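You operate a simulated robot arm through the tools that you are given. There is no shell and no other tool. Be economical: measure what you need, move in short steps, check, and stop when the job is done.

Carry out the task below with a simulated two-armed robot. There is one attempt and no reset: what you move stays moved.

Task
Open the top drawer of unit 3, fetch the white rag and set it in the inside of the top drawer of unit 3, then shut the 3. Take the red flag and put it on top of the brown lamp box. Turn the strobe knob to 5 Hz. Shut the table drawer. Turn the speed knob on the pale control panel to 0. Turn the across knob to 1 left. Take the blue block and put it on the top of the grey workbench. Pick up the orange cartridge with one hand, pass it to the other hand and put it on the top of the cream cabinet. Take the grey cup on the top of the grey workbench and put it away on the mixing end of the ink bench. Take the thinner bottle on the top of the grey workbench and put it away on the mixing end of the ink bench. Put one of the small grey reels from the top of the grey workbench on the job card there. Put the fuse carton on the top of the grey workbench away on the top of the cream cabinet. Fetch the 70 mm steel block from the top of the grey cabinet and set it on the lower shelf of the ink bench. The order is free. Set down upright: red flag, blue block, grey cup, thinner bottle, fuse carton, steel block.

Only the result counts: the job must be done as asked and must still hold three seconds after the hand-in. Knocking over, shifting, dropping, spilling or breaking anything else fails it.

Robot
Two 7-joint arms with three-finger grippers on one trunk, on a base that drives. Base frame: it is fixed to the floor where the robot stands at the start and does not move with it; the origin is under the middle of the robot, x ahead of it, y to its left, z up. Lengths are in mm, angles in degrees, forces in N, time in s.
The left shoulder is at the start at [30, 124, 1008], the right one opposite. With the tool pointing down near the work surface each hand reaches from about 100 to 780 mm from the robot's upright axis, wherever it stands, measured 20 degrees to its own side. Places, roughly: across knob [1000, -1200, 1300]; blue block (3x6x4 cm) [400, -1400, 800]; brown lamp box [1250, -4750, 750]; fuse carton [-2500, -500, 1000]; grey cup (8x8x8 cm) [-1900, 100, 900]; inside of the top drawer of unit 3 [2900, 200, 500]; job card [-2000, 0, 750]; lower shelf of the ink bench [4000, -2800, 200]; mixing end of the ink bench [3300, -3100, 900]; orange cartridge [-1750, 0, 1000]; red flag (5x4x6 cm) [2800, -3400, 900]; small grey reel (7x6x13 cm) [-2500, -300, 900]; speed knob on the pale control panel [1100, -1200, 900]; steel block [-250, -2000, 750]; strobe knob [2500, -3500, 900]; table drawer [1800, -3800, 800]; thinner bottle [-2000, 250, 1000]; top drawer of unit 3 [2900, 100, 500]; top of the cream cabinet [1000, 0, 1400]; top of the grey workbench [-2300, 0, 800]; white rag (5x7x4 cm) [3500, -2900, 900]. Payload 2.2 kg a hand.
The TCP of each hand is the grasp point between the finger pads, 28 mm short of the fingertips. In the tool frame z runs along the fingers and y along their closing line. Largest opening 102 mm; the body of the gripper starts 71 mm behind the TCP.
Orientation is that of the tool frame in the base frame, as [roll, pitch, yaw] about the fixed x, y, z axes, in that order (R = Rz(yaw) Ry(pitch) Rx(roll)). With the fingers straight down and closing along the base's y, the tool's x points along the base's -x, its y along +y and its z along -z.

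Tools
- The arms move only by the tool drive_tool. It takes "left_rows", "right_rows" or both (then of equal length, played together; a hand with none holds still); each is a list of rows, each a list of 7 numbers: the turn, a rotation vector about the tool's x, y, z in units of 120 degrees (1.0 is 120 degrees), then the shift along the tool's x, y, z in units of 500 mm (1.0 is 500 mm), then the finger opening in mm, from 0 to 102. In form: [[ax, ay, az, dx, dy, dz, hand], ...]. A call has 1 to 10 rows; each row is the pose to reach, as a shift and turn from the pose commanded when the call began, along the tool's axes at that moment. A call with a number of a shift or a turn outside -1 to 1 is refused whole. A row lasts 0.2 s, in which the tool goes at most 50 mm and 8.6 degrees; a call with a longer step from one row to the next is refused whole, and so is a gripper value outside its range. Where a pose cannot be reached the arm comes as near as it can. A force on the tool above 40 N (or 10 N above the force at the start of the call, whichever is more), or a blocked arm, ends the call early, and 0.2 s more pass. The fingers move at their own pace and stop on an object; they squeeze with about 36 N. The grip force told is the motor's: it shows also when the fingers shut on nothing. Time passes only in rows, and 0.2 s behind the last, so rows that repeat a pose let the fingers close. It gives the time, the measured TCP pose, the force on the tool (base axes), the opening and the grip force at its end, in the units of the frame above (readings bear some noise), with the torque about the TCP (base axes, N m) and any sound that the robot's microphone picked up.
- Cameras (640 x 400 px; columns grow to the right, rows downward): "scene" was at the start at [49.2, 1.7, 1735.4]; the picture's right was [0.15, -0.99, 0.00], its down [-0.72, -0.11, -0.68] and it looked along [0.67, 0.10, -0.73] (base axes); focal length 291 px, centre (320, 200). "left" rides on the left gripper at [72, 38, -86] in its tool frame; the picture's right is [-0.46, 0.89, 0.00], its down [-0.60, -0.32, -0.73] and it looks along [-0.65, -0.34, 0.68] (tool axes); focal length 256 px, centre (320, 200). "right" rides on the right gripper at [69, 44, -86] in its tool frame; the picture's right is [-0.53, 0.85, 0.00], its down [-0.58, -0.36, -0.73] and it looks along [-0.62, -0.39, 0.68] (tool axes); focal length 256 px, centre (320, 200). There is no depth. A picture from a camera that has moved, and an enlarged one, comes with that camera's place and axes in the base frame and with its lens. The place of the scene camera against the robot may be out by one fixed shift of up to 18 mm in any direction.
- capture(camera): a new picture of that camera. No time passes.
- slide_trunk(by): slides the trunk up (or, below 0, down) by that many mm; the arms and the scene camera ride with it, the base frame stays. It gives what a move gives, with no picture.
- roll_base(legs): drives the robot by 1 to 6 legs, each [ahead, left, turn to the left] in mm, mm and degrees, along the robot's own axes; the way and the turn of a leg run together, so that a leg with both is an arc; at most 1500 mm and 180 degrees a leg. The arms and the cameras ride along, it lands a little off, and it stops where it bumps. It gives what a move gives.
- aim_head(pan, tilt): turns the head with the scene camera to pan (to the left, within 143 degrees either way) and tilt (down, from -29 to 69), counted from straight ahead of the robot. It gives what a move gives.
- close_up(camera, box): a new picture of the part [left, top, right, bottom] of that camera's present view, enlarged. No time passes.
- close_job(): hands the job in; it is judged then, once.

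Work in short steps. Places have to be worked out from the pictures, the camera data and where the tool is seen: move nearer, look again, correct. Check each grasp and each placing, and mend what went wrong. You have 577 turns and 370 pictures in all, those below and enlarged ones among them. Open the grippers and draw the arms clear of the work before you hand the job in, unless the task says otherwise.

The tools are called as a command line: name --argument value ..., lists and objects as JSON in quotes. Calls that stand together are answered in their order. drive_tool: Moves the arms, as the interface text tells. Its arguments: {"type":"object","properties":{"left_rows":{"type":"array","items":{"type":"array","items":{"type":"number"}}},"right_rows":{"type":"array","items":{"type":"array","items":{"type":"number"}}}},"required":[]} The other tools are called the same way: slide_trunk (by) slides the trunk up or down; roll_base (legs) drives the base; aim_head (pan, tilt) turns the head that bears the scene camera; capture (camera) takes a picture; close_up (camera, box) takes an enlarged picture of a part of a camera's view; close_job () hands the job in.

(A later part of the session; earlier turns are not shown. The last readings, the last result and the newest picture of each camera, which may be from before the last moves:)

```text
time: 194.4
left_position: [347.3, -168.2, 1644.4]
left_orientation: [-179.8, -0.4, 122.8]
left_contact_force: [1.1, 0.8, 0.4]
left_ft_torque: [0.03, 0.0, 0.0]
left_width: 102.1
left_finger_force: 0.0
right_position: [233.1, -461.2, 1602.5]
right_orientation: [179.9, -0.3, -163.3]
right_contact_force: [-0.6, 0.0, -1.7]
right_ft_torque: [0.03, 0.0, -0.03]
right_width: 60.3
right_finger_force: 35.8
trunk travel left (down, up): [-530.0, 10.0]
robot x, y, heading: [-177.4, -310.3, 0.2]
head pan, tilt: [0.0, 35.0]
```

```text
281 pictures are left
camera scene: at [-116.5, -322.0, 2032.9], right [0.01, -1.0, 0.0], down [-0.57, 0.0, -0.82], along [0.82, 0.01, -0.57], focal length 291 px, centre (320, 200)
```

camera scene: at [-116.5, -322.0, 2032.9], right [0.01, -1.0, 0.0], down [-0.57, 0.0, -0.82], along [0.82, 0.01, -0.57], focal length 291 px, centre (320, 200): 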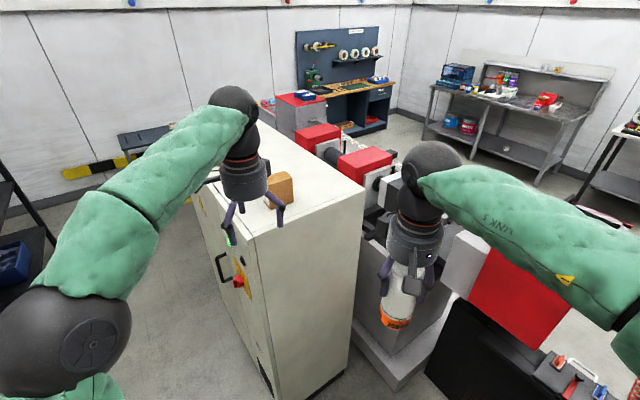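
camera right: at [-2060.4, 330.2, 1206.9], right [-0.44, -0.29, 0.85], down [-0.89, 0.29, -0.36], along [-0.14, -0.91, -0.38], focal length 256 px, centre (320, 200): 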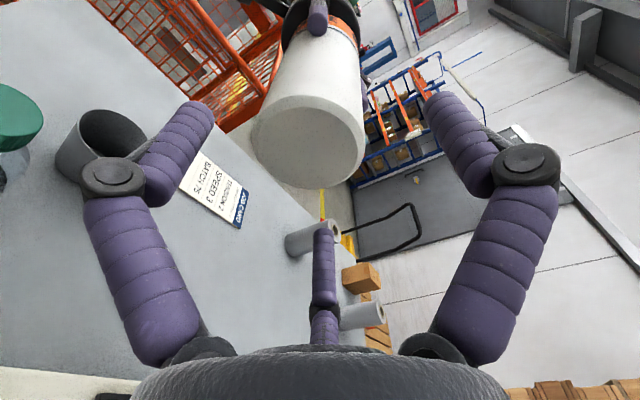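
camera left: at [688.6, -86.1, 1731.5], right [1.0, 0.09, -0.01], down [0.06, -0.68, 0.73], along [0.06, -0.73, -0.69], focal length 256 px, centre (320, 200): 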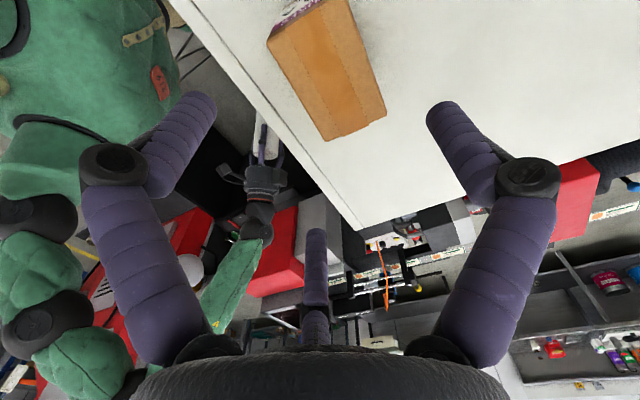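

Pull the left hand aside, then drive forward so the right hand can reach the spot beside the carton.

drive_tool --left_rows '[[0, 0, 0, 0.087, -0.025, 0, 102], [0, 0, 0, 0.174, -0.05, 0, 102], [0, 0, 0, 0.261, -0.075, 0, 102], [0, 0, 0, 0.348, -0.1, 0, 102], [0, 0, 0, 0.436, -0.124, 0, 102]]'

roll_base --legs '[[367, 25, 0]]'

drive_tool --right_rows '[[0, 0, 0, -0.072, 0.037, 0, 50], [0, 0, 0, -0.145, 0.075, 0, 50], [0, 0, 0, -0.218, 0.112, 0, 50], [0, 0, 0, -0.29, 0.15, 0, 50], [0, 0, 0, -0.36, 0.187, 0, 50]]'

capture --camera "scene"

```text
time: 195.7
left_position: [174.6, -15.7, 1648.1]
left_orientation: [-179.9, -0.3, 122.8]
left_contact_force: [-0.2, 0.7, 0.7]
left_ft_torque: [-0.03, -0.04, 0.01]
left_width: 102.0
left_finger_force: 0.1
right_position: [230.5, -459.1, 1602.6]
right_orientation: [-180.0, -0.1, -163.2]
right_contact_force: [0.0, 0.4, -1.1]
right_ft_torque: [-0.02, -0.05, 0.02]
right_width: 60.3
right_finger_force: 36.0
trunk travel left (down, up): [-530.0, 10.0]
robot x, y, heading: [-179.0, -309.8, 0.5]
head pan, tilt: [0.0, 35.0]
```

```text
time: 198.0
left_position: [547.8, 7.3, 1648.0]
left_orientation: [-179.8, -0.3, 122.6]
left_contact_force: [0.6, 0.1, -1.1]
left_ft_torque: [0.01, 0.0, 0.02]
left_width: 102.3
left_finger_force: 0.0
right_position: [602.1, -436.4, 1602.6]
right_orientation: [180.0, -0.2, -163.5]
right_contact_force: [0.4, 0.4, -1.1]
right_ft_torque: [0.0, -0.03, -0.06]
right_width: 60.0
right_finger_force: 36.3
trunk travel left (down, up): [-530.0, 10.0]
robot x, y, heading: [196.0, -283.4, -0.0]
head pan, tilt: [0.0, 35.0]
```

```text
time: 199.2
left_position: [551.4, 9.2, 1647.2]
left_orientation: [-179.7, -0.5, 122.4]
left_contact_force: [0.6, -0.1, 0.8]
left_ft_torque: [-0.03, 0.04, -0.01]
left_width: 102.0
left_finger_force: 0.0
right_position: [751.8, -291.7, 1601.1]
right_orientation: [-180.0, -0.2, -163.5]
right_contact_force: [0.0, -0.4, -0.7]
right_ft_torque: [-0.02, 0.01, 0.0]
right_width: 60.4
right_finger_force: 36.0
trunk travel left (down, up): [-530.0, 10.0]
robot x, y, heading: [193.4, -286.6, -0.1]
head pan, tilt: [0.0, 35.0]
```

```text
280 pictures are left
camera scene: at [257.1, -293.1, 2032.8], right [0.0, -1.0, 0.0], down [-0.57, 0.0, -0.82], along [0.82, 0.0, -0.57], focal length 291 px, centre (320, 200)
```

scene: 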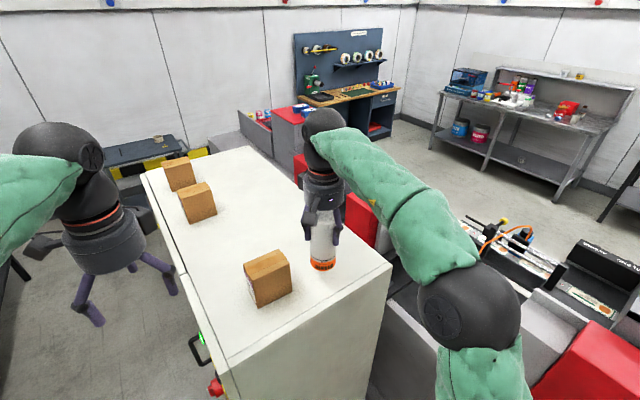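

Cartridge hangs over the top with margin. Lower to contact.

drive_tool --right_rows '[[0, 0, 0, 0, 0, 0.035, 50], [0, 0, 0, 0, 0, 0.06, 50], [0, 0, 0, 0, 0, 0.07, 50], [0, 0, 0, 0, 0, 0.078, 50], [0, 0, 0, 0, 0, 0.086, 50]]'

close_up --camera "scene" --box '[240, 180, 400, 300]'

```text
time: 200.4
left_position: [549.4, 8.0, 1647.7]
left_orientation: [-179.8, -0.3, 122.5]
left_contact_force: [0.3, -0.5, -0.3]
left_ft_torque: [0.0, 0.0, -0.04]
left_width: 102.2
left_finger_force: 0.0
right_position: [747.8, -293.4, 1558.8]
right_orientation: [180.0, -0.3, -163.5]
right_contact_force: [1.0, -0.3, -1.5]
right_ft_torque: [0.03, -0.01, -0.01]
right_width: 60.4
right_finger_force: 36.1
trunk travel left (down, up): [-530.0, 10.0]
robot x, y, heading: [195.2, -283.3, 0.4]
head pan, tilt: [0.0, 35.0]
```

```text
3.33 times, centred on (320, 240) of scene
camera zoom: at [254.5, -295.4, 2032.9], right [0.0, -1.0, 0.0], down [-0.57, 0.0, -0.82], along [0.82, 0.0, -0.57], focal length 970 px, centre (320, 67)
```

zoom: 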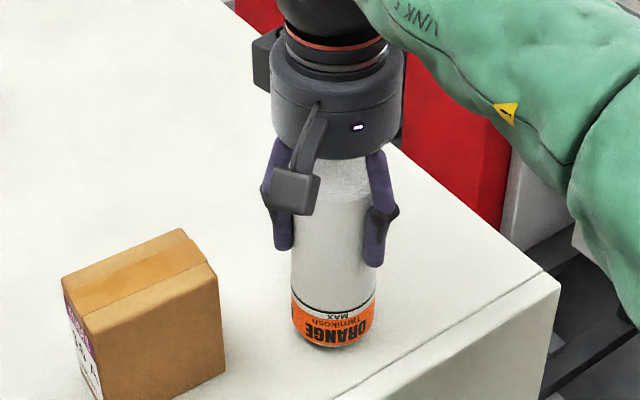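

Still not in contact; continue in 3 mm steps.

drive_tool --right_rows '[[0, 0, 0, 0, 0, 0.006, 50], [0, 0, 0, 0, 0, 0.012, 50], [0, 0, 0, 0, 0, 0.018, 50], [0, 0, 0, 0, 0, 0.024, 50], [0, 0, 0, 0, 0, 0.03, 50]]'

```text
time: 201.6
left_position: [546.0, 9.2, 1649.0]
left_orientation: [-179.9, -0.4, 122.6]
left_contact_force: [0.2, 0.0, 0.2]
left_ft_torque: [0.03, 0.01, 0.04]
left_width: 101.9
left_finger_force: 0.0
right_position: [747.5, -295.5, 1548.2]
right_orientation: [179.9, 0.2, -163.6]
right_contact_force: [1.8, 4.7, 29.0]
right_ft_torque: [0.22, -0.03, -0.07]
right_width: 60.9
right_finger_force: 35.6
trunk travel left (down, up): [-530.0, 10.0]
robot x, y, heading: [192.7, -283.4, 0.3]
head pan, tilt: [0.0, 35.0]
```

Contact (29 N). Relax 3 mm, open, and rise.

drive_tool --right_rows '[[0, 0, 0, 0, 0, -0.01, 50], [0, 0, 0, 0, 0, -0.01, 66], [0, 0, 0, 0, 0, -0.01, 90], [0, 0, 0, 0, 0, -0.01, 102], [0, 0, 0, 0, 0, -0.07, 102], [0, 0, 0, 0, 0, -0.14, 102], [0, 0, 0, 0, 0, -0.22, 102]]'

capture --camera "scene"

```text
time: 203.2
left_position: [549.5, 9.0, 1647.6]
left_orientation: [-179.8, -0.3, 122.6]
left_contact_force: [-0.1, 1.1, 0.3]
left_ft_torque: [-0.01, 0.05, 0.0]
left_width: 101.8
left_finger_force: 0.0
right_position: [747.9, -294.5, 1652.0]
right_orientation: [179.9, -0.3, -163.5]
right_contact_force: [-0.7, -0.7, 0.8]
right_ft_torque: [-0.04, 0.02, 0.0]
right_width: 102.2
right_finger_force: 0.0
trunk travel left (down, up): [-530.0, 10.0]
robot x, y, heading: [195.4, -284.1, 0.1]
head pan, tilt: [0.0, 35.0]
```

```text
278 pictures are left
camera scene: at [254.7, -295.1, 2032.9], right [0.0, -1.0, 0.0], down [-0.57, 0.0, -0.82], along [0.82, 0.0, -0.57], focal length 291 px, centre (320, 200)
```

scene: 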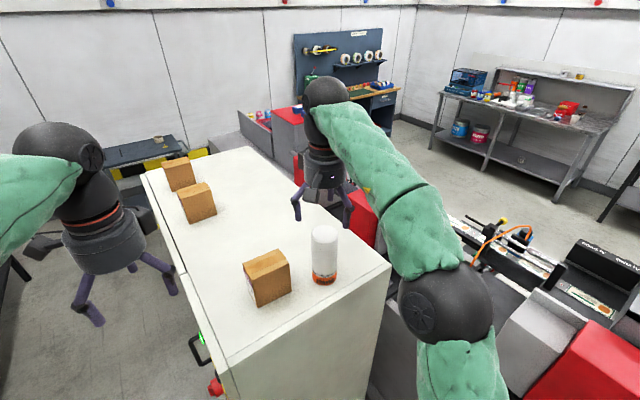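

Both items sit on the cabinet top. Back off and bring both arms down to a compact neutral posture.

drive_tool --right_rows '[[0, 0, 0, 0, 0, -0.08, 102]]'

roll_base --legs '[[-450, 0, 0]]'

drive_tool --left_rows '[[0, 0, -0.06, 0, 0, 0.09, 102], [0, 0, -0.12, 0, 0, 0.18, 102], [0, 0, -0.18, 0, 0, 0.27, 102], [0, 0, -0.24, 0, 0, 0.36, 102], [0, 0, -0.3, 0, 0, 0.45, 102], [0, 0, -0.36, 0, 0, 0.54, 102], [0, 0, -0.42, 0, 0, 0.63, 102], [0, 0, -0.478, 0, 0, 0.72, 102], [0, 0, -0.478, 0, 0, 0.81, 102], [0, 0, -0.478, 0, 0, 0.9, 102]]' --right_rows '[[0, 0, 0.01, 0.035, -0.05, 0.06, 102], [0, 0, 0.03, 0.07, -0.1, 0.12, 102], [0, 0, 0.05, 0.105, -0.15, 0.18, 102], [0, 0, 0.07, 0.14, -0.2, 0.24, 102], [0, 0, 0.09, 0.175, -0.25, 0.3, 102], [0, 0, 0.11, 0.21, -0.3, 0.36, 102], [0, 0, 0.13, 0.245, -0.35, 0.42, 102], [0, 0, 0.1375, 0.28, -0.4, 0.48, 102], [0, 0, 0.1375, 0.28, -0.4, 0.57, 102], [0, 0, 0.1375, 0.28, -0.4, 0.66, 102]]'

capture --camera "scene"

```text
time: 203.6
left_position: [548.7, 9.7, 1646.8]
left_orientation: [-179.9, -0.4, 122.6]
left_contact_force: [0.1, 0.6, 0.2]
left_ft_torque: [-0.02, 0.01, 0.0]
left_width: 102.2
left_finger_force: 0.0
right_position: [744.8, -297.0, 1680.0]
right_orientation: [179.9, -0.1, -163.5]
right_contact_force: [-0.3, 0.2, 0.0]
right_ft_torque: [0.01, 0.04, -0.01]
right_width: 101.8
right_finger_force: 0.0
right hand out of reach, approached as far as the arm can: row 1
trunk travel left (down, up): [-530.0, 10.0]
robot x, y, heading: [195.0, -288.0, 0.1]
head pan, tilt: [0.0, 35.0]
```

```text
time: 206.3
left_position: [101.2, 7.3, 1645.6]
left_orientation: [-179.8, -0.4, 122.4]
left_contact_force: [0.7, -0.1, -0.2]
left_ft_torque: [0.0, 0.0, 0.01]
left_width: 102.1
left_finger_force: 0.1
right_position: [296.1, -299.7, 1679.3]
right_orientation: [179.9, -0.3, -163.7]
right_contact_force: [-0.2, -0.4, 0.1]
right_ft_torque: [0.03, 0.04, 0.01]
right_width: 102.0
right_finger_force: 0.0
trunk travel left (down, up): [-530.0, 10.0]
robot x, y, heading: [-254.3, -283.4, -0.1]
head pan, tilt: [0.0, 35.0]
```

```text
time: 208.5
left_position: [99.0, 10.0, 1195.5]
left_orientation: [179.9, -0.4, 179.9]
left_contact_force: [0.3, 0.1, -0.4]
left_ft_torque: [-0.02, 0.02, 0.06]
left_width: 102.0
left_finger_force: 0.1
right_position: [218.4, -531.9, 1351.2]
right_orientation: [-180.0, -0.2, 179.9]
right_contact_force: [0.4, 0.1, 0.3]
right_ft_torque: [0.02, 0.01, 0.0]
right_width: 101.8
right_finger_force: 0.0
trunk travel left (down, up): [-530.0, 10.0]
robot x, y, heading: [-255.2, -286.7, 0.3]
head pan, tilt: [0.0, 35.0]
```

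```text
277 pictures are left
camera scene: at [-192.3, -296.3, 2032.8], right [0.0, -1.0, 0.0], down [-0.57, 0.0, -0.82], along [0.82, 0.0, -0.57], focal length 291 px, centre (320, 200)
```

scene: 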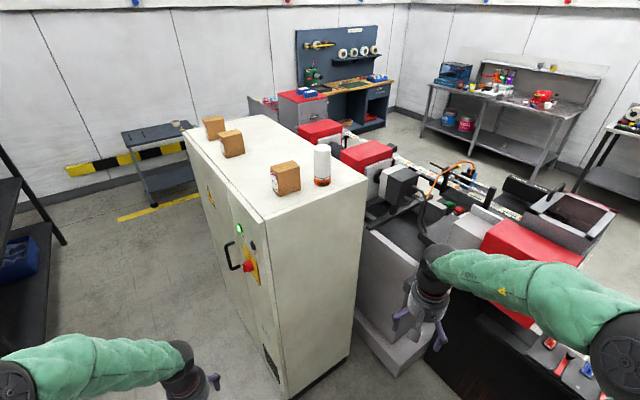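

Zoom on what could be "unit 3" and on the benches beyond.

close_up --camera "scene" --box '[240, 60, 400, 160]'

close_up --camera "scene" --box '[380, 40, 640, 240]'

```text
4.00 times, centred on (320, 110) of scene
camera zoom: at [-192.3, -296.3, 2032.8], right [0.0, -1.0, 0.0], down [-0.57, 0.0, -0.82], along [0.82, 0.0, -0.57], focal length 1164 px, centre (320, 560)
```

zoom: 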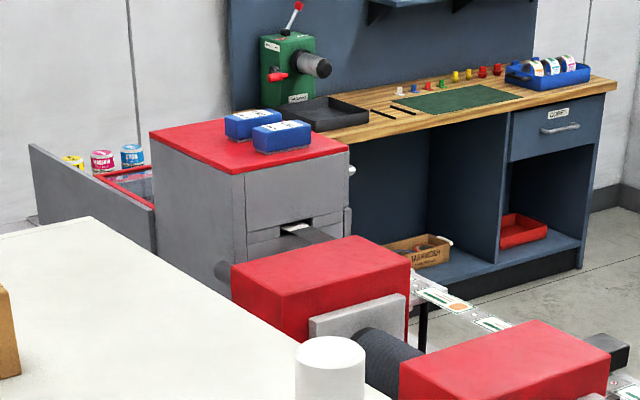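

```text
2.00 times, centred on (510, 140) of scene
camera zoom: at [-192.3, -296.3, 2032.8], right [0.0, -1.0, 0.0], down [-0.57, 0.0, -0.82], along [0.82, 0.0, -0.57], focal length 582 px, centre (-60, 320)
```

zoom: 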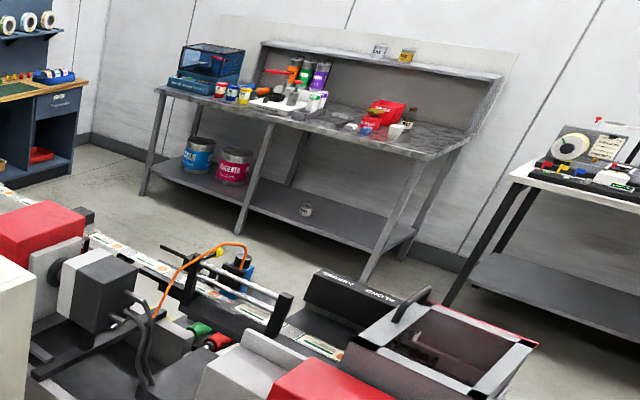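

Unit 3 is the last press unit (red top). The far side must be reached round the red tower's end; I drive there and look.

roll_base --legs '[[-345, -513, 0], [-850, -850, 0], [0, 0, -60]]'

aim_head --pan 0 --tilt 30

capture --camera "scene"

```text
time: 220.3
left_position: [-1000.9, -1784.8, 1196.6]
left_orientation: [179.8, -0.5, 120.6]
left_contact_force: [-0.3, 0.2, 0.4]
left_ft_torque: [0.03, 0.01, -0.01]
left_width: 102.1
left_finger_force: 0.1
right_position: [-1403.6, -2165.7, 1352.7]
right_orientation: [-180.0, -0.2, 120.5]
right_contact_force: [0.9, 1.0, -1.0]
right_ft_torque: [0.01, 0.0, -0.02]
right_width: 101.9
right_finger_force: 0.2
trunk travel left (down, up): [-530.0, 10.0]
robot x, y, heading: [-1432.8, -1638.2, -59.2]
head pan, tilt: [0.0, 35.0]
```

```text
time: 220.9
left_position: [-999.0, -1786.4, 1195.8]
left_orientation: [179.8, -0.4, 120.5]
left_contact_force: [-0.4, -0.6, 0.9]
left_ft_torque: [0.02, 0.01, 0.0]
left_width: 102.2
left_finger_force: 0.1
right_position: [-1403.8, -2167.6, 1354.0]
right_orientation: [-179.9, -0.2, 120.6]
right_contact_force: [-0.6, -0.4, 0.1]
right_ft_torque: [0.01, -0.04, -0.03]
right_width: 101.9
right_finger_force: 0.1
trunk travel left (down, up): [-530.0, 10.0]
robot x, y, heading: [-1435.6, -1638.1, -59.2]
head pan, tilt: [0.0, 30.0]
```

```text
274 pictures are left
camera scene: at [-1402.4, -1698.9, 2040.7], right [-0.86, -0.51, 0.0], down [-0.26, 0.43, -0.87], along [0.44, -0.74, -0.5], focal length 291 px, centre (320, 200)
```

scene: 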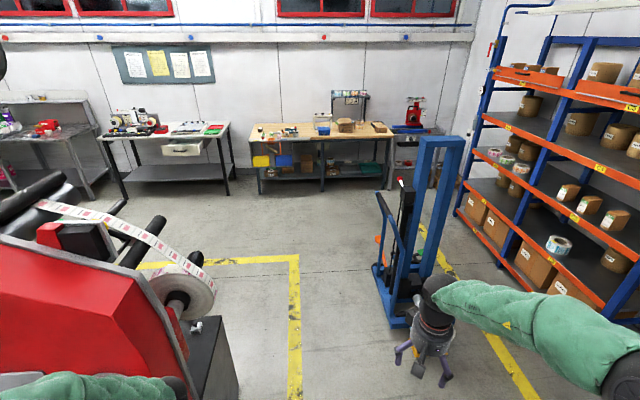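

The far side is open. Drive round the tower end and turn to look along the press's operator side.

roll_base --legs '[[945, 1, 0], [873, 586, 0], [0, 0, 120]]'

aim_head --pan 0 --tilt 25

capture --camera "scene"

aim_head --pan 60 --tilt 35

capture --camera "scene"

aim_head --pan -60 --tilt 30

capture --camera "scene"

```text
time: 235.8
left_position: [-95.8, -2431.2, 1195.3]
left_orientation: [179.7, -0.4, -120.1]
left_contact_force: [-0.8, -1.3, 0.0]
left_ft_torque: [0.03, 0.01, -0.01]
left_width: 102.1
left_finger_force: 0.0
right_position: [433.5, -2596.2, 1352.9]
right_orientation: [-180.0, -0.2, -120.0]
right_contact_force: [-0.6, 0.2, -0.1]
right_ft_torque: [-0.01, -0.01, -0.01]
right_width: 102.1
right_finger_force: 0.0
trunk travel left (down, up): [-530.0, 10.0]
robot x, y, heading: [-16.9, -2883.0, 60.3]
head pan, tilt: [0.0, 30.0]
```

```text
time: 236.4
left_position: [-96.8, -2432.7, 1195.8]
left_orientation: [179.9, -0.4, -120.2]
left_contact_force: [0.6, 0.9, -0.1]
left_ft_torque: [-0.01, 0.0, 0.01]
left_width: 102.0
left_finger_force: 0.1
right_position: [433.1, -2597.0, 1352.0]
right_orientation: [179.9, -0.2, -120.0]
right_contact_force: [-0.3, -0.9, -0.3]
right_ft_torque: [0.01, 0.01, 0.01]
right_width: 101.8
right_finger_force: 0.1
trunk travel left (down, up): [-530.0, 10.0]
robot x, y, heading: [-17.7, -2882.7, 60.2]
head pan, tilt: [0.0, 25.0]
```

```text
273 pictures are left
camera scene: at [16.5, -2838.8, 2048.7], right [0.87, -0.5, 0.0], down [-0.21, -0.37, -0.91], along [0.45, 0.79, -0.42], focal length 291 px, centre (320, 200)
```

scene: 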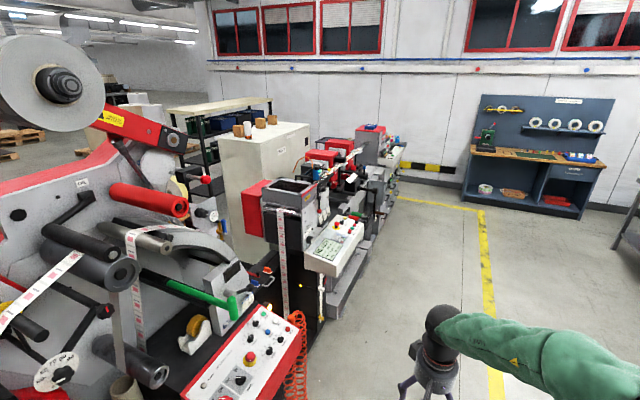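

```text
time: 237.7
left_position: [-96.1, -2431.5, 1195.8]
left_orientation: [179.8, -0.3, -120.0]
left_contact_force: [-0.6, -0.7, 0.4]
left_ft_torque: [0.0, 0.03, 0.0]
left_width: 101.9
left_finger_force: 0.0
right_position: [433.6, -2596.2, 1352.7]
right_orientation: [179.9, -0.2, -120.0]
right_contact_force: [1.1, 0.2, -0.4]
right_ft_torque: [0.0, 0.02, 0.01]
right_width: 101.7
right_finger_force: 0.0
trunk travel left (down, up): [-530.0, 10.0]
robot x, y, heading: [-13.6, -2886.6, 60.2]
head pan, tilt: [60.0, 35.0]
```

```text
272 pictures are left
camera scene: at [-73.4, -2842.5, 2033.0], right [0.87, 0.5, 0.0], down [0.29, -0.5, -0.82], along [-0.41, 0.71, -0.57], focal length 291 px, centre (320, 200)
```

scene: 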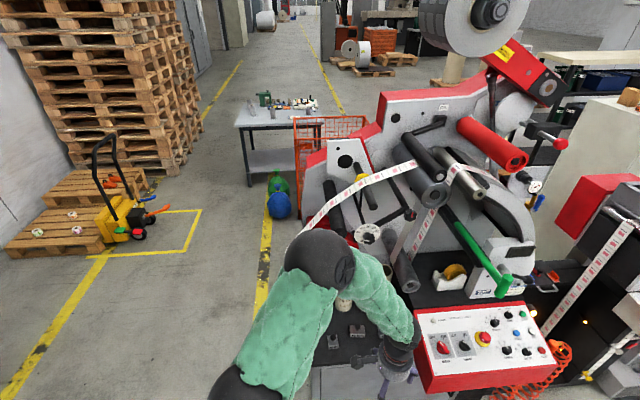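

```text
time: 239.7
left_position: [-97.1, -2431.5, 1196.9]
left_orientation: [179.9, -0.4, -120.1]
left_contact_force: [-0.2, 0.2, 0.6]
left_ft_torque: [-0.01, 0.01, -0.03]
left_width: 101.9
left_finger_force: 0.1
right_position: [433.2, -2597.2, 1351.5]
right_orientation: [-180.0, -0.2, -119.9]
right_contact_force: [-0.2, -0.2, -0.8]
right_ft_torque: [0.01, 0.03, 0.0]
right_width: 102.1
right_finger_force: 0.1
trunk travel left (down, up): [-530.0, 10.0]
robot x, y, heading: [-16.8, -2883.3, 60.1]
head pan, tilt: [-60.0, 30.0]
```

```text
271 pictures are left
camera scene: at [61.1, -2918.5, 2040.7], right [0.0, -1.0, 0.0], down [-0.5, 0.0, -0.87], along [0.87, 0.0, -0.5], focal length 291 px, centre (320, 200)
```

scene: 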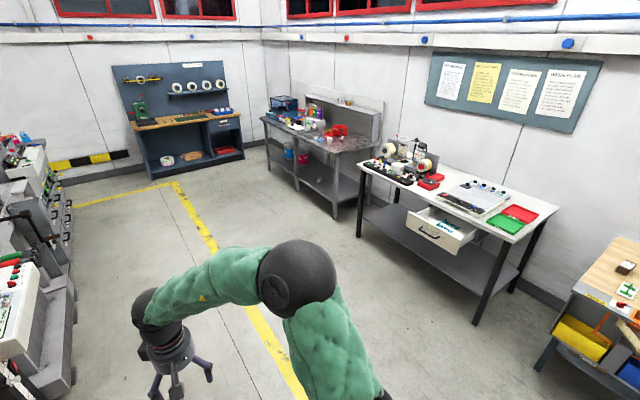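

The operator side is now visible. I take close-ups of the near cabinet top (steel blocks) and of the panels.

aim_head --pan 35 --tilt 40

capture --camera "scene"

close_up --camera "scene" --box '[320, 60, 480, 160]'

```text
time: 241.4
left_position: [-97.8, -2432.6, 1196.3]
left_orientation: [179.8, -0.5, -120.1]
left_contact_force: [0.8, 1.2, -0.2]
left_ft_torque: [0.0, 0.04, 0.02]
left_width: 101.8
left_finger_force: 0.0
right_position: [433.1, -2597.5, 1353.3]
right_orientation: [-179.9, -0.1, -120.1]
right_contact_force: [-0.6, -0.6, 0.6]
right_ft_torque: [0.0, -0.02, 0.04]
right_width: 101.8
right_finger_force: 0.0
trunk travel left (down, up): [-530.0, 10.0]
robot x, y, heading: [-17.2, -2884.3, 60.0]
head pan, tilt: [35.0, 40.0]
```

```text
270 pictures are left
camera scene: at [-36.8, -2834.0, 2025.4], right [1.0, 0.09, 0.0], down [0.06, -0.64, -0.77], along [-0.07, 0.76, -0.64], focal length 291 px, centre (320, 200)
```

scene: 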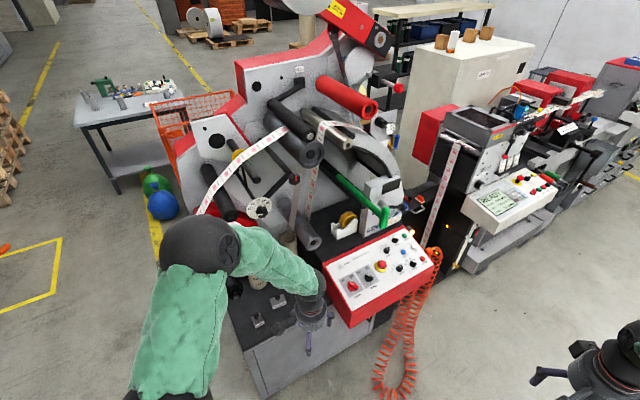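

```text
4.00 times, centred on (400, 110) of scene
camera zoom: at [-36.8, -2834.0, 2025.4], right [1.0, 0.09, 0.0], down [0.06, -0.64, -0.77], along [-0.07, 0.76, -0.64], focal length 1164 px, centre (0, 560)
```

zoom: 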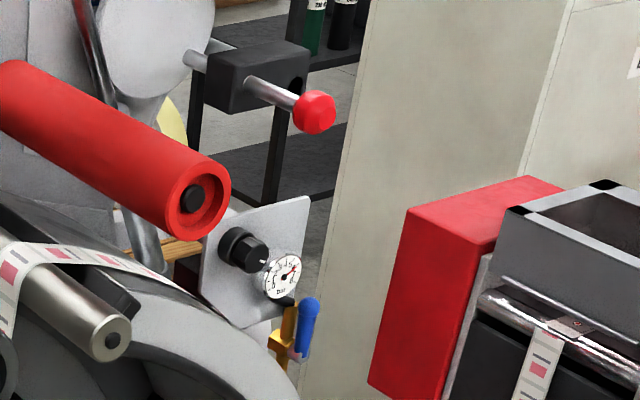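

Close-ups of the blocks under the left hand, and both panels.

close_up --camera "scene" --box '[220, 250, 380, 350]'

close_up --camera "scene" --box '[430, 90, 590, 250]'

close_up --camera "scene" --box '[330, 200, 470, 300]'

```text
4.00 times, centred on (300, 300) of scene
camera zoom: at [-36.8, -2834.0, 2025.4], right [1.0, 0.09, 0.0], down [0.06, -0.64, -0.77], along [-0.07, 0.76, -0.64], focal length 1164 px, centre (400, -200)
```

zoom: 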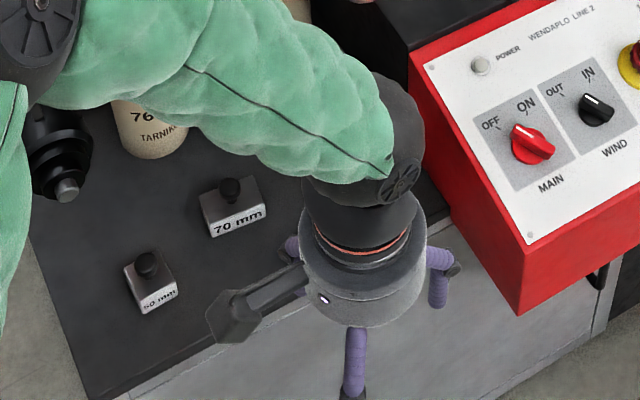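

```text
2.50 times, centred on (510, 170) of scene
camera zoom: at [-36.8, -2834.0, 2025.4], right [1.0, 0.09, 0.0], down [0.06, -0.64, -0.77], along [-0.07, 0.76, -0.64], focal length 727 px, centre (-155, 275)
```

zoom: 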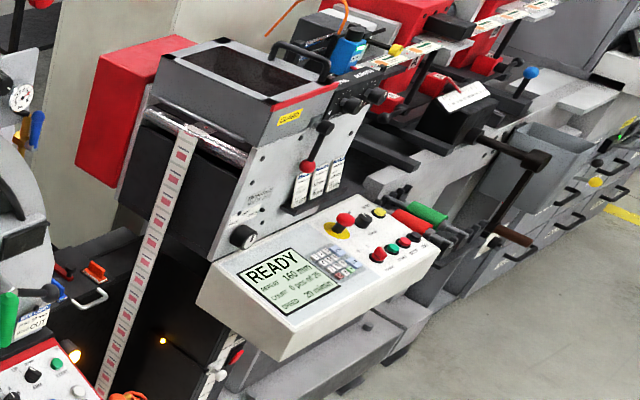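

```text
4.00 times, centred on (400, 250) of scene
camera zoom: at [-36.8, -2834.0, 2025.4], right [1.0, 0.09, 0.0], down [0.06, -0.64, -0.77], along [-0.07, 0.76, -0.64], focal length 1164 px, centre (0, 0)
```

zoom: 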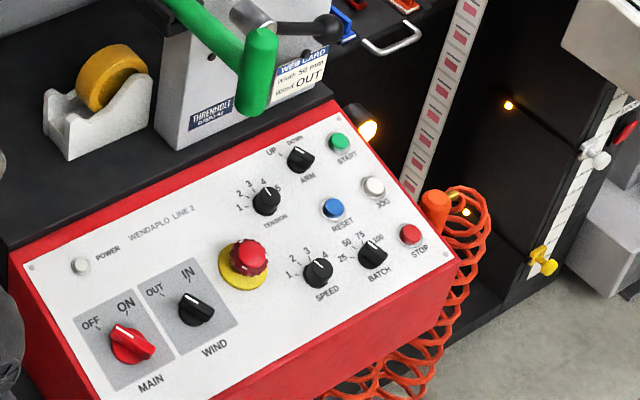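

The 70 mm block (next to a 50 mm one) is near (-297,-2127). I turn to face the cabinet, move up and lower the trunk.

roll_base --legs '[[0, 0, 56.5], [202, -187, 0]]'

slide_trunk --by -200

aim_head --pan 10 --tilt 50

capture --camera "scene"

capture --camera "left"

```text
time: 245.9
left_position: [-366.0, -2441.7, 1196.2]
left_orientation: [179.8, -0.4, -63.5]
left_contact_force: [0.2, -0.2, 0.4]
left_ft_torque: [-0.03, 0.03, 0.0]
left_width: 101.9
left_finger_force: 0.0
right_position: [63.4, -2090.0, 1353.2]
right_orientation: [-180.0, -0.1, -63.4]
right_contact_force: [-0.6, -0.6, 0.1]
right_ft_torque: [0.0, 0.0, 0.01]
right_width: 102.0
right_finger_force: 0.2
trunk travel left (down, up): [-530.0, 10.0]
robot x, y, heading: [57.0, -2624.7, 116.8]
head pan, tilt: [35.0, 40.0]
```

```text
time: 248.0
left_position: [-366.1, -2441.0, 996.2]
left_orientation: [179.8, -0.5, -63.4]
left_contact_force: [-0.6, 0.4, -0.5]
left_ft_torque: [0.02, -0.01, -0.02]
left_width: 101.5
left_finger_force: 0.1
right_position: [64.7, -2088.1, 1152.2]
right_orientation: [180.0, -0.1, -63.4]
right_contact_force: [0.3, -0.3, -0.2]
right_ft_torque: [-0.02, 0.0, 0.01]
right_width: 102.2
right_finger_force: 0.0
trunk travel left (down, up): [-330.0, 210.0]
robot x, y, heading: [55.5, -2617.5, 116.6]
head pan, tilt: [35.0, 40.0]
```

```text
time: 248.9
left_position: [-365.7, -2441.7, 997.1]
left_orientation: [179.7, -0.4, -63.5]
left_contact_force: [0.6, -0.6, -1.1]
left_ft_torque: [0.04, 0.0, 0.01]
left_width: 102.0
left_finger_force: 0.0
right_position: [63.0, -2089.2, 1153.2]
right_orientation: [-180.0, -0.1, -63.4]
right_contact_force: [0.4, -0.6, 0.3]
right_ft_torque: [-0.01, 0.02, 0.0]
right_width: 102.3
right_finger_force: 0.1
trunk travel left (down, up): [-330.0, 210.0]
robot x, y, heading: [57.2, -2622.1, 116.9]
head pan, tilt: [10.0, 50.0]
```

```text
265 pictures are left
camera scene: at [23.6, -2595.7, 1811.2], right [0.8, 0.6, 0.0], down [0.46, -0.61, -0.64], along [-0.38, 0.52, -0.77], focal length 291 px, centre (320, 200)
```

scene: 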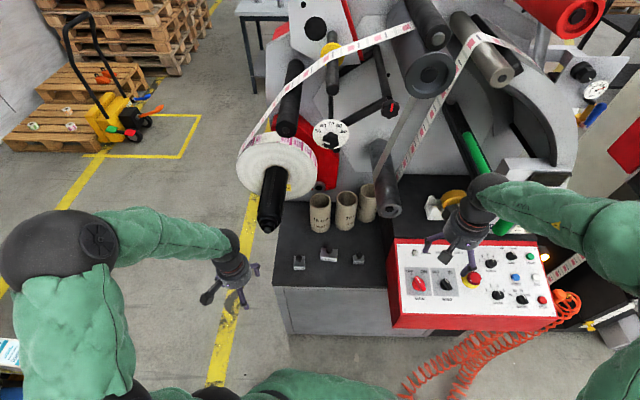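

```text
264 pictures are left
camera left: at [-366.6, -2521.7, 1082.8], right [-1.0, 0.02, 0.0], down [0.01, 0.69, 0.73], along [0.01, 0.73, -0.69], focal length 256 px, centre (320, 200)
```

left: 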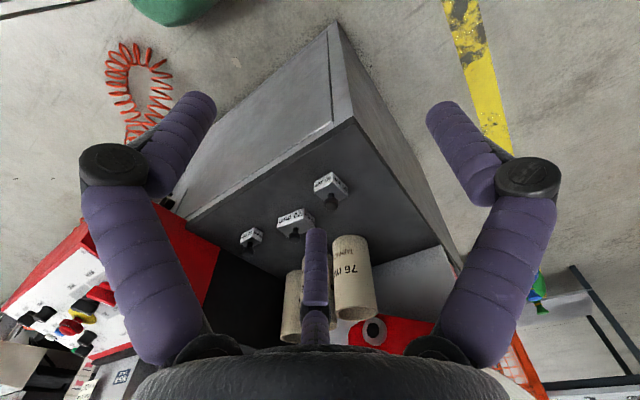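

The 70 mm block is the middle one, ~(-307,-2075,725). Bring the left hand over it in steps.

drive_tool --left_rows '[[0, 0, 0, -0.075, -0.054, 0, 102], [0, 0, 0, -0.15, -0.108, 0, 102], [0, 0, 0, -0.225, -0.162, 0, 102], [0, 0, 0, -0.3, -0.216, 0, 102], [0, 0, 0, -0.375, -0.27, 0, 102], [0, 0, 0, -0.45, -0.32, 0, 102], [0, 0, 0, -0.52, -0.375, 0, 102]]'

capture --camera "left"

close_up --camera "scene" --box '[240, 170, 400, 300]'

```text
time: 249.6
left_position: [-345.3, -2349.8, 986.1]
left_orientation: [179.7, -2.5, -62.3]
left_contact_force: [-8.4, -18.3, -8.2]
left_ft_torque: [1.89, -1.31, 1.47]
left_width: 101.9
left_finger_force: 0.1
right_position: [61.2, -2088.9, 1151.8]
right_orientation: [179.9, -0.2, -63.1]
right_contact_force: [1.5, 0.0, -0.3]
right_ft_torque: [-0.08, 0.02, -0.02]
right_width: 101.8
right_finger_force: 0.1
trunk travel left (down, up): [-330.0, 210.0]
robot x, y, heading: [55.4, -2622.3, 117.0]
head pan, tilt: [10.0, 50.0]
stopped in row 3 (left hand): the force on the tool passed its limit at 83 N (the readings are from after the stop); the commanded pose is now the measured one
```

```text
263 pictures are left
camera left: at [-345.5, -2428.2, 1075.7], right [-1.0, 0.0, -0.02], down [-0.01, 0.71, 0.7], along [0.01, 0.7, -0.71], focal length 256 px, centre (320, 200)
```

left: 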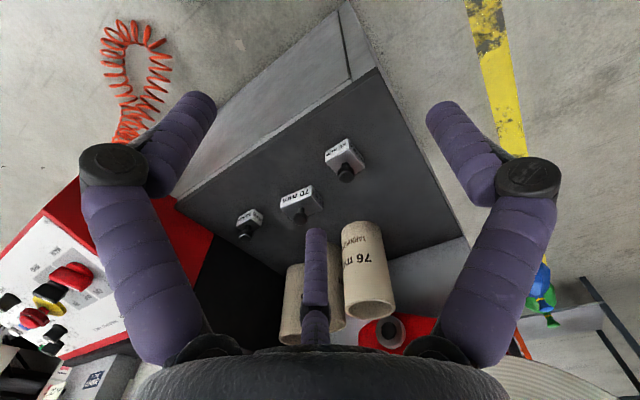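

```text
3.08 times, centred on (320, 235) of scene
camera zoom: at [22.9, -2595.4, 1811.2], right [0.8, 0.6, 0.0], down [0.46, -0.61, -0.64], along [-0.39, 0.51, -0.77], focal length 895 px, centre (320, 92)
```

zoom: 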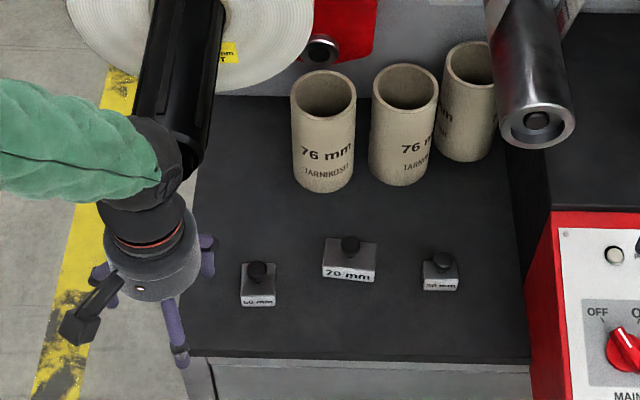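

The forearm touched the black unwind shaft on the left. I retreat that hand, and will instead use the right hand with the block straight ahead of it, shifting the robot left.

drive_tool --left_rows '[[0, 0, 0, 0.08, 0, 0, 102], [0, 0, 0, 0.16, 0.02, 0, 102], [0, 0, 0, 0.25, 0.04, 0, 102]]'

roll_base --legs '[[-100, 160, 0]]'

capture --camera "scene"

capture --camera "right"

```text
time: 250.4
left_position: [-302.3, -2472.2, 994.3]
left_orientation: [179.8, -2.0, -62.6]
left_contact_force: [0.9, 0.1, 0.4]
left_ft_torque: [0.04, 0.04, 0.02]
left_width: 101.9
left_finger_force: 0.0
right_position: [63.4, -2091.0, 1152.1]
right_orientation: [-179.9, 0.0, -63.3]
right_contact_force: [-0.2, 0.8, 0.3]
right_ft_torque: [-0.01, 0.0, 0.02]
right_width: 102.0
right_finger_force: 0.1
trunk travel left (down, up): [-330.0, 210.0]
robot x, y, heading: [57.6, -2618.7, 116.9]
head pan, tilt: [10.0, 50.0]
```

```text
time: 252.0
left_position: [-398.5, -2635.5, 994.4]
left_orientation: [179.8, -2.2, -62.5]
left_contact_force: [-0.3, 0.2, 1.0]
left_ft_torque: [0.02, 0.0, 0.01]
left_width: 102.1
left_finger_force: 0.1
right_position: [-30.4, -2253.8, 1153.6]
right_orientation: [-180.0, -0.1, -63.3]
right_contact_force: [-0.3, -0.2, 0.5]
right_ft_torque: [0.04, -0.05, -0.02]
right_width: 102.0
right_finger_force: 0.1
trunk travel left (down, up): [-330.0, 210.0]
robot x, y, heading: [-35.8, -2782.2, 116.9]
head pan, tilt: [10.0, 50.0]
```

```text
261 pictures are left
camera scene: at [-70.7, -2760.4, 1811.2], right [0.8, 0.6, 0.0], down [0.46, -0.61, -0.64], along [-0.39, 0.51, -0.77], focal length 291 px, centre (320, 200)
```

scene: 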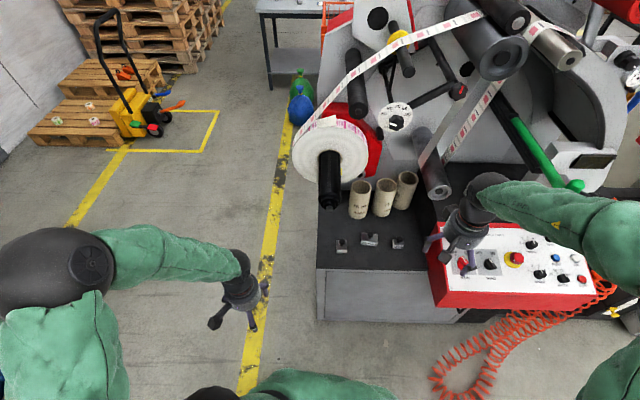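

```text
260 pictures are left
camera right: at [-39.7, -2334.7, 1240.4], right [-1.0, 0.1, 0.0], down [0.07, 0.68, 0.73], along [0.07, 0.73, -0.68], focal length 256 px, centre (320, 200)
```

right: 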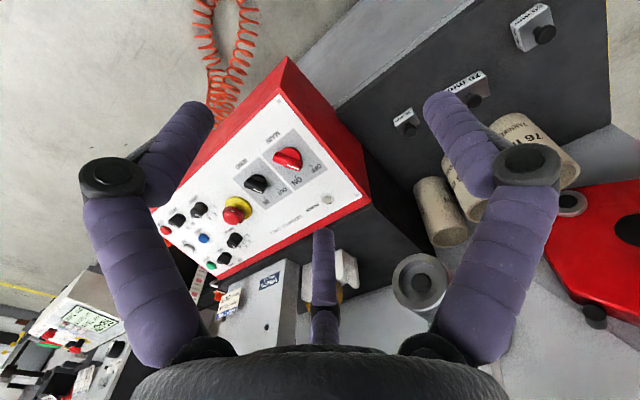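

The black shaft's tip is ~180 mm left of the block and at z≈1037, so a straight approach with the right hand fits. Shift the right hand left and lower it.

drive_tool --right_rows '[[0, 0, 0, 0, 0.09, 0, 102], [0, 0, 0, 0, 0.18, 0, 102], [0, 0, 0, 0, 0.27, 0, 102], [0, 0, 0, 0, 0.346, 0, 102], [0, 0, 0, 0, 0.346, 0.09, 102], [0, 0, 0, 0, 0.346, 0.18, 102], [0, 0, 0, 0, 0.346, 0.27, 102], [0, 0, 0, 0, 0.346, 0.36, 102]]'

roll_base --legs '[[140, 0, 0]]'

capture --camera "right"

capture --camera "scene"

```text
time: 253.8
left_position: [-398.2, -2633.6, 994.1]
left_orientation: [179.9, -2.2, -62.6]
left_contact_force: [0.0, -0.1, -0.1]
left_ft_torque: [0.01, 0.02, -0.04]
left_width: 101.8
left_finger_force: 0.0
right_position: [-187.2, -2331.6, 972.0]
right_orientation: [180.0, -0.3, -63.4]
right_contact_force: [0.6, -0.2, -1.0]
right_ft_torque: [-0.03, 0.01, 0.01]
right_width: 101.9
right_finger_force: 0.2
trunk travel left (down, up): [-330.0, 210.0]
robot x, y, heading: [-41.2, -2781.9, 116.6]
head pan, tilt: [10.0, 50.0]
```

```text
time: 255.1
left_position: [-461.3, -2505.8, 992.2]
left_orientation: [179.9, -2.3, -62.6]
left_contact_force: [-0.3, 0.5, -0.3]
left_ft_torque: [-0.04, -0.02, 0.02]
left_width: 101.9
left_finger_force: 0.1
right_position: [-249.8, -2204.8, 972.6]
right_orientation: [180.0, -0.2, -63.4]
right_contact_force: [-0.5, -0.3, 0.1]
right_ft_torque: [-0.05, -0.02, 0.0]
right_width: 102.1
right_finger_force: 0.1
trunk travel left (down, up): [-330.0, 210.0]
robot x, y, heading: [-103.1, -2652.1, 117.1]
head pan, tilt: [10.0, 50.0]
```

```text
259 pictures are left
camera right: at [-258.9, -2286.1, 1060.4], right [-1.0, 0.1, 0.0], down [0.07, 0.68, 0.73], along [0.07, 0.72, -0.68], focal length 256 px, centre (320, 200)
```

right: 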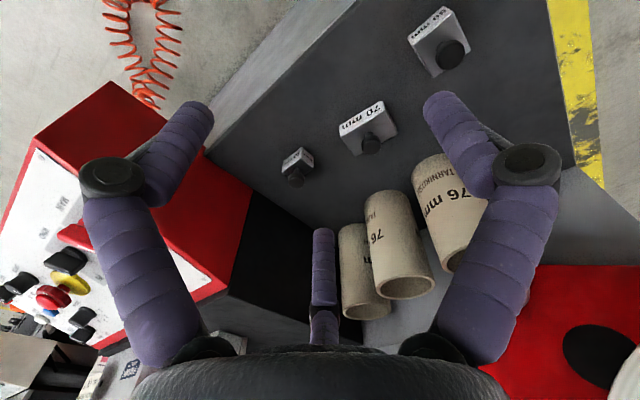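

```text
258 pictures are left
camera scene: at [-134.5, -2631.2, 1811.1], right [0.8, 0.6, 0.0], down [0.46, -0.61, -0.64], along [-0.38, 0.51, -0.77], focal length 291 px, centre (320, 200)
```

scene: 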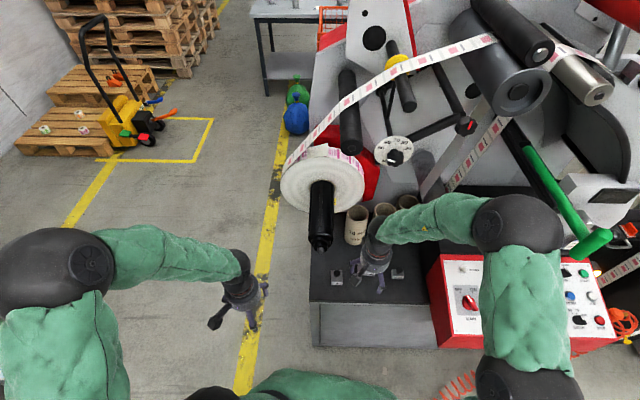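

Zoom in on the block from the wrist camera.

close_up --camera "right" --box '[320, 80, 420, 170]'

```text
4.44 times, centred on (370, 125) of right
camera zoom: at [-258.9, -2286.1, 1060.4], right [-1.0, 0.1, 0.0], down [0.07, 0.68, 0.73], along [0.07, 0.72, -0.68], focal length 1138 px, centre (98, 533)
```

zoom: 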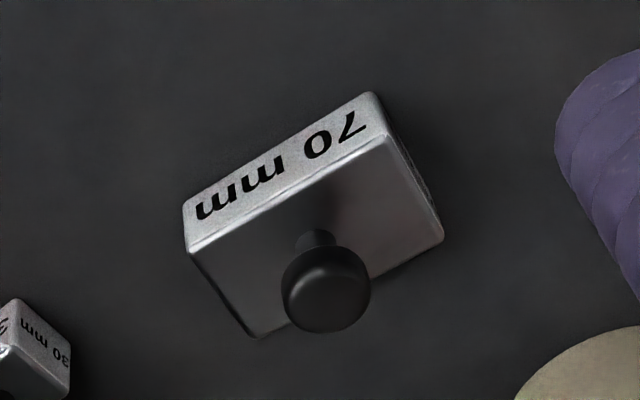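

Block: 70×43 mm, top z≈731, with a knob handle centred near (-312,-2067). I'll grip the knob; rotate the hand ~80° so its side boxes avoid the cores, and move above it.

drive_tool --right_rows '[[0, 0, 0.066, 0, 0, 0, 70], [0, 0, 0.132, 0, 0, 0, 70], [0, 0, 0.198, 0, 0, 0, 70], [0, 0, 0.264, 0, 0, 0, 70], [0, 0, 0.33, -0.05, 0, 0, 70], [0, 0, 0.396, -0.1, -0.002, 0, 70], [0, 0, 0.462, -0.15, -0.004, 0, 70], [0, 0, 0.528, -0.2, -0.007, 0, 70], [0, 0, 0.594, -0.25, -0.01, 0.03, 70], [0, 0, 0.66, -0.302, -0.013, 0.06, 70]]'

capture --camera "right"

close_up --camera "scene" --box '[280, 150, 440, 300]'

```text
time: 257.3
left_position: [-461.0, -2509.3, 994.7]
left_orientation: [179.8, -2.2, -62.6]
left_contact_force: [-0.3, 0.3, 0.0]
left_ft_torque: [0.0, -0.03, -0.01]
left_width: 102.1
left_finger_force: 0.1
right_position: [-309.2, -2075.4, 945.4]
right_orientation: [-179.3, -0.1, -140.0]
right_contact_force: [5.1, -10.2, 7.1]
right_ft_torque: [0.88, 1.19, 1.06]
right_width: 69.9
right_finger_force: 0.0
trunk travel left (down, up): [-330.0, 210.0]
robot x, y, heading: [-98.6, -2659.8, 116.6]
head pan, tilt: [10.0, 50.0]
stopped in row 10 (right hand): the force on the tool passed its limit at 67 N (the readings are from after the stop); the commanded pose is now the measured one
```

```text
256 pictures are left
camera right: at [-392.1, -2085.8, 1031.8], right [-0.13, 0.99, -0.01], down [0.67, 0.1, 0.74], along [0.73, 0.09, -0.68], focal length 256 px, centre (320, 200)
```

right: 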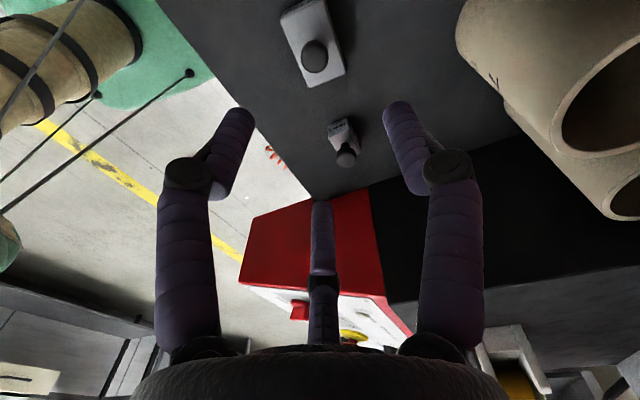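

```text
2.67 times, centred on (360, 225) of scene
camera zoom: at [-133.5, -2634.3, 1811.3], right [0.8, 0.6, 0.0], down [0.46, -0.61, -0.64], along [-0.38, 0.52, -0.77], focal length 776 px, centre (213, 133)
```

zoom: 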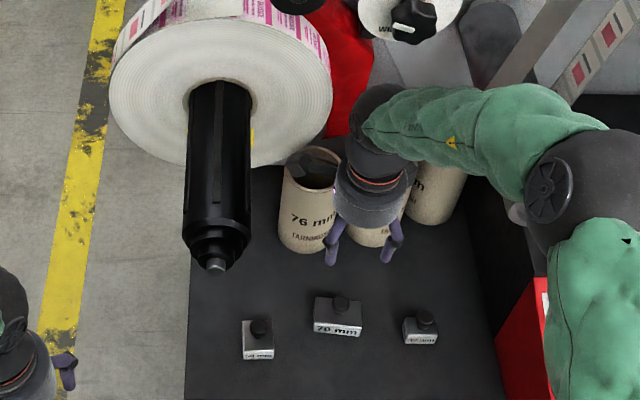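

Another contact—the cores are taller (~z 950) and closer than thought. I retreat toward the robot and inspect them.

drive_tool --right_rows '[[0, 0, 0, 0.0, -0.05, -0.05, 70], [0, 0, 0, 0.0, -0.1, -0.12, 70], [0, 0, 0, 0.0, -0.18, -0.16, 70], [0, 0, 0, 0.0, -0.27, -0.16, 70], [0, 0, 0, 0.0, -0.36, -0.16, 70]]'

close_up --camera "scene" --box '[280, 150, 440, 300]'

capture --camera "right"

```text
time: 258.5
left_position: [-461.0, -2508.3, 994.3]
left_orientation: [179.8, -2.1, -62.6]
left_contact_force: [0.4, 0.1, -0.2]
left_ft_torque: [0.04, 0.03, -0.02]
left_width: 102.1
left_finger_force: 0.1
right_position: [-196.2, -2213.5, 1027.3]
right_orientation: [-179.3, 0.0, -140.1]
right_contact_force: [0.2, 0.5, 0.4]
right_ft_torque: [0.02, 0.0, 0.0]
right_width: 70.1
right_finger_force: 0.0
trunk travel left (down, up): [-330.0, 210.0]
robot x, y, heading: [-100.5, -2658.8, 116.8]
head pan, tilt: [10.0, 50.0]
```

```text
2.67 times, centred on (360, 225) of scene
camera zoom: at [-132.3, -2634.5, 1811.3], right [0.8, 0.6, 0.0], down [0.46, -0.61, -0.64], along [-0.39, 0.52, -0.77], focal length 776 px, centre (213, 133)
```

zoom: 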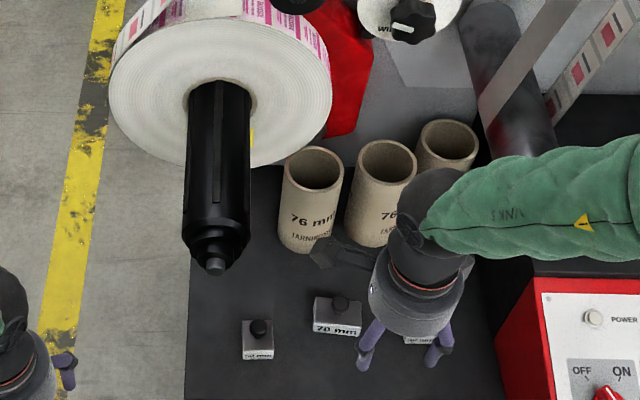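

```text
253 pictures are left
camera right: at [-278.7, -2222.7, 1114.7], right [-0.13, 0.99, -0.01], down [0.67, 0.1, 0.74], along [0.73, 0.09, -0.68], focal length 256 px, centre (320, 200)
```

right: 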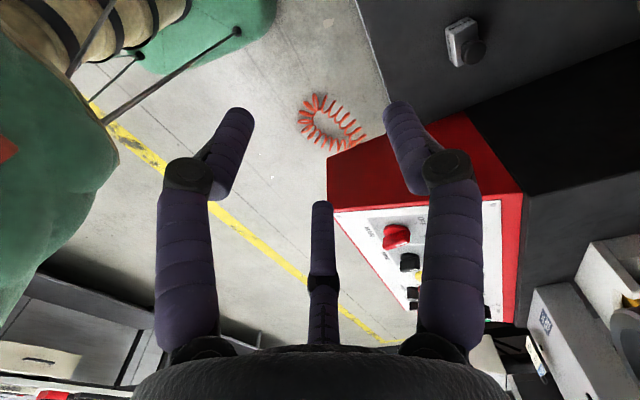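

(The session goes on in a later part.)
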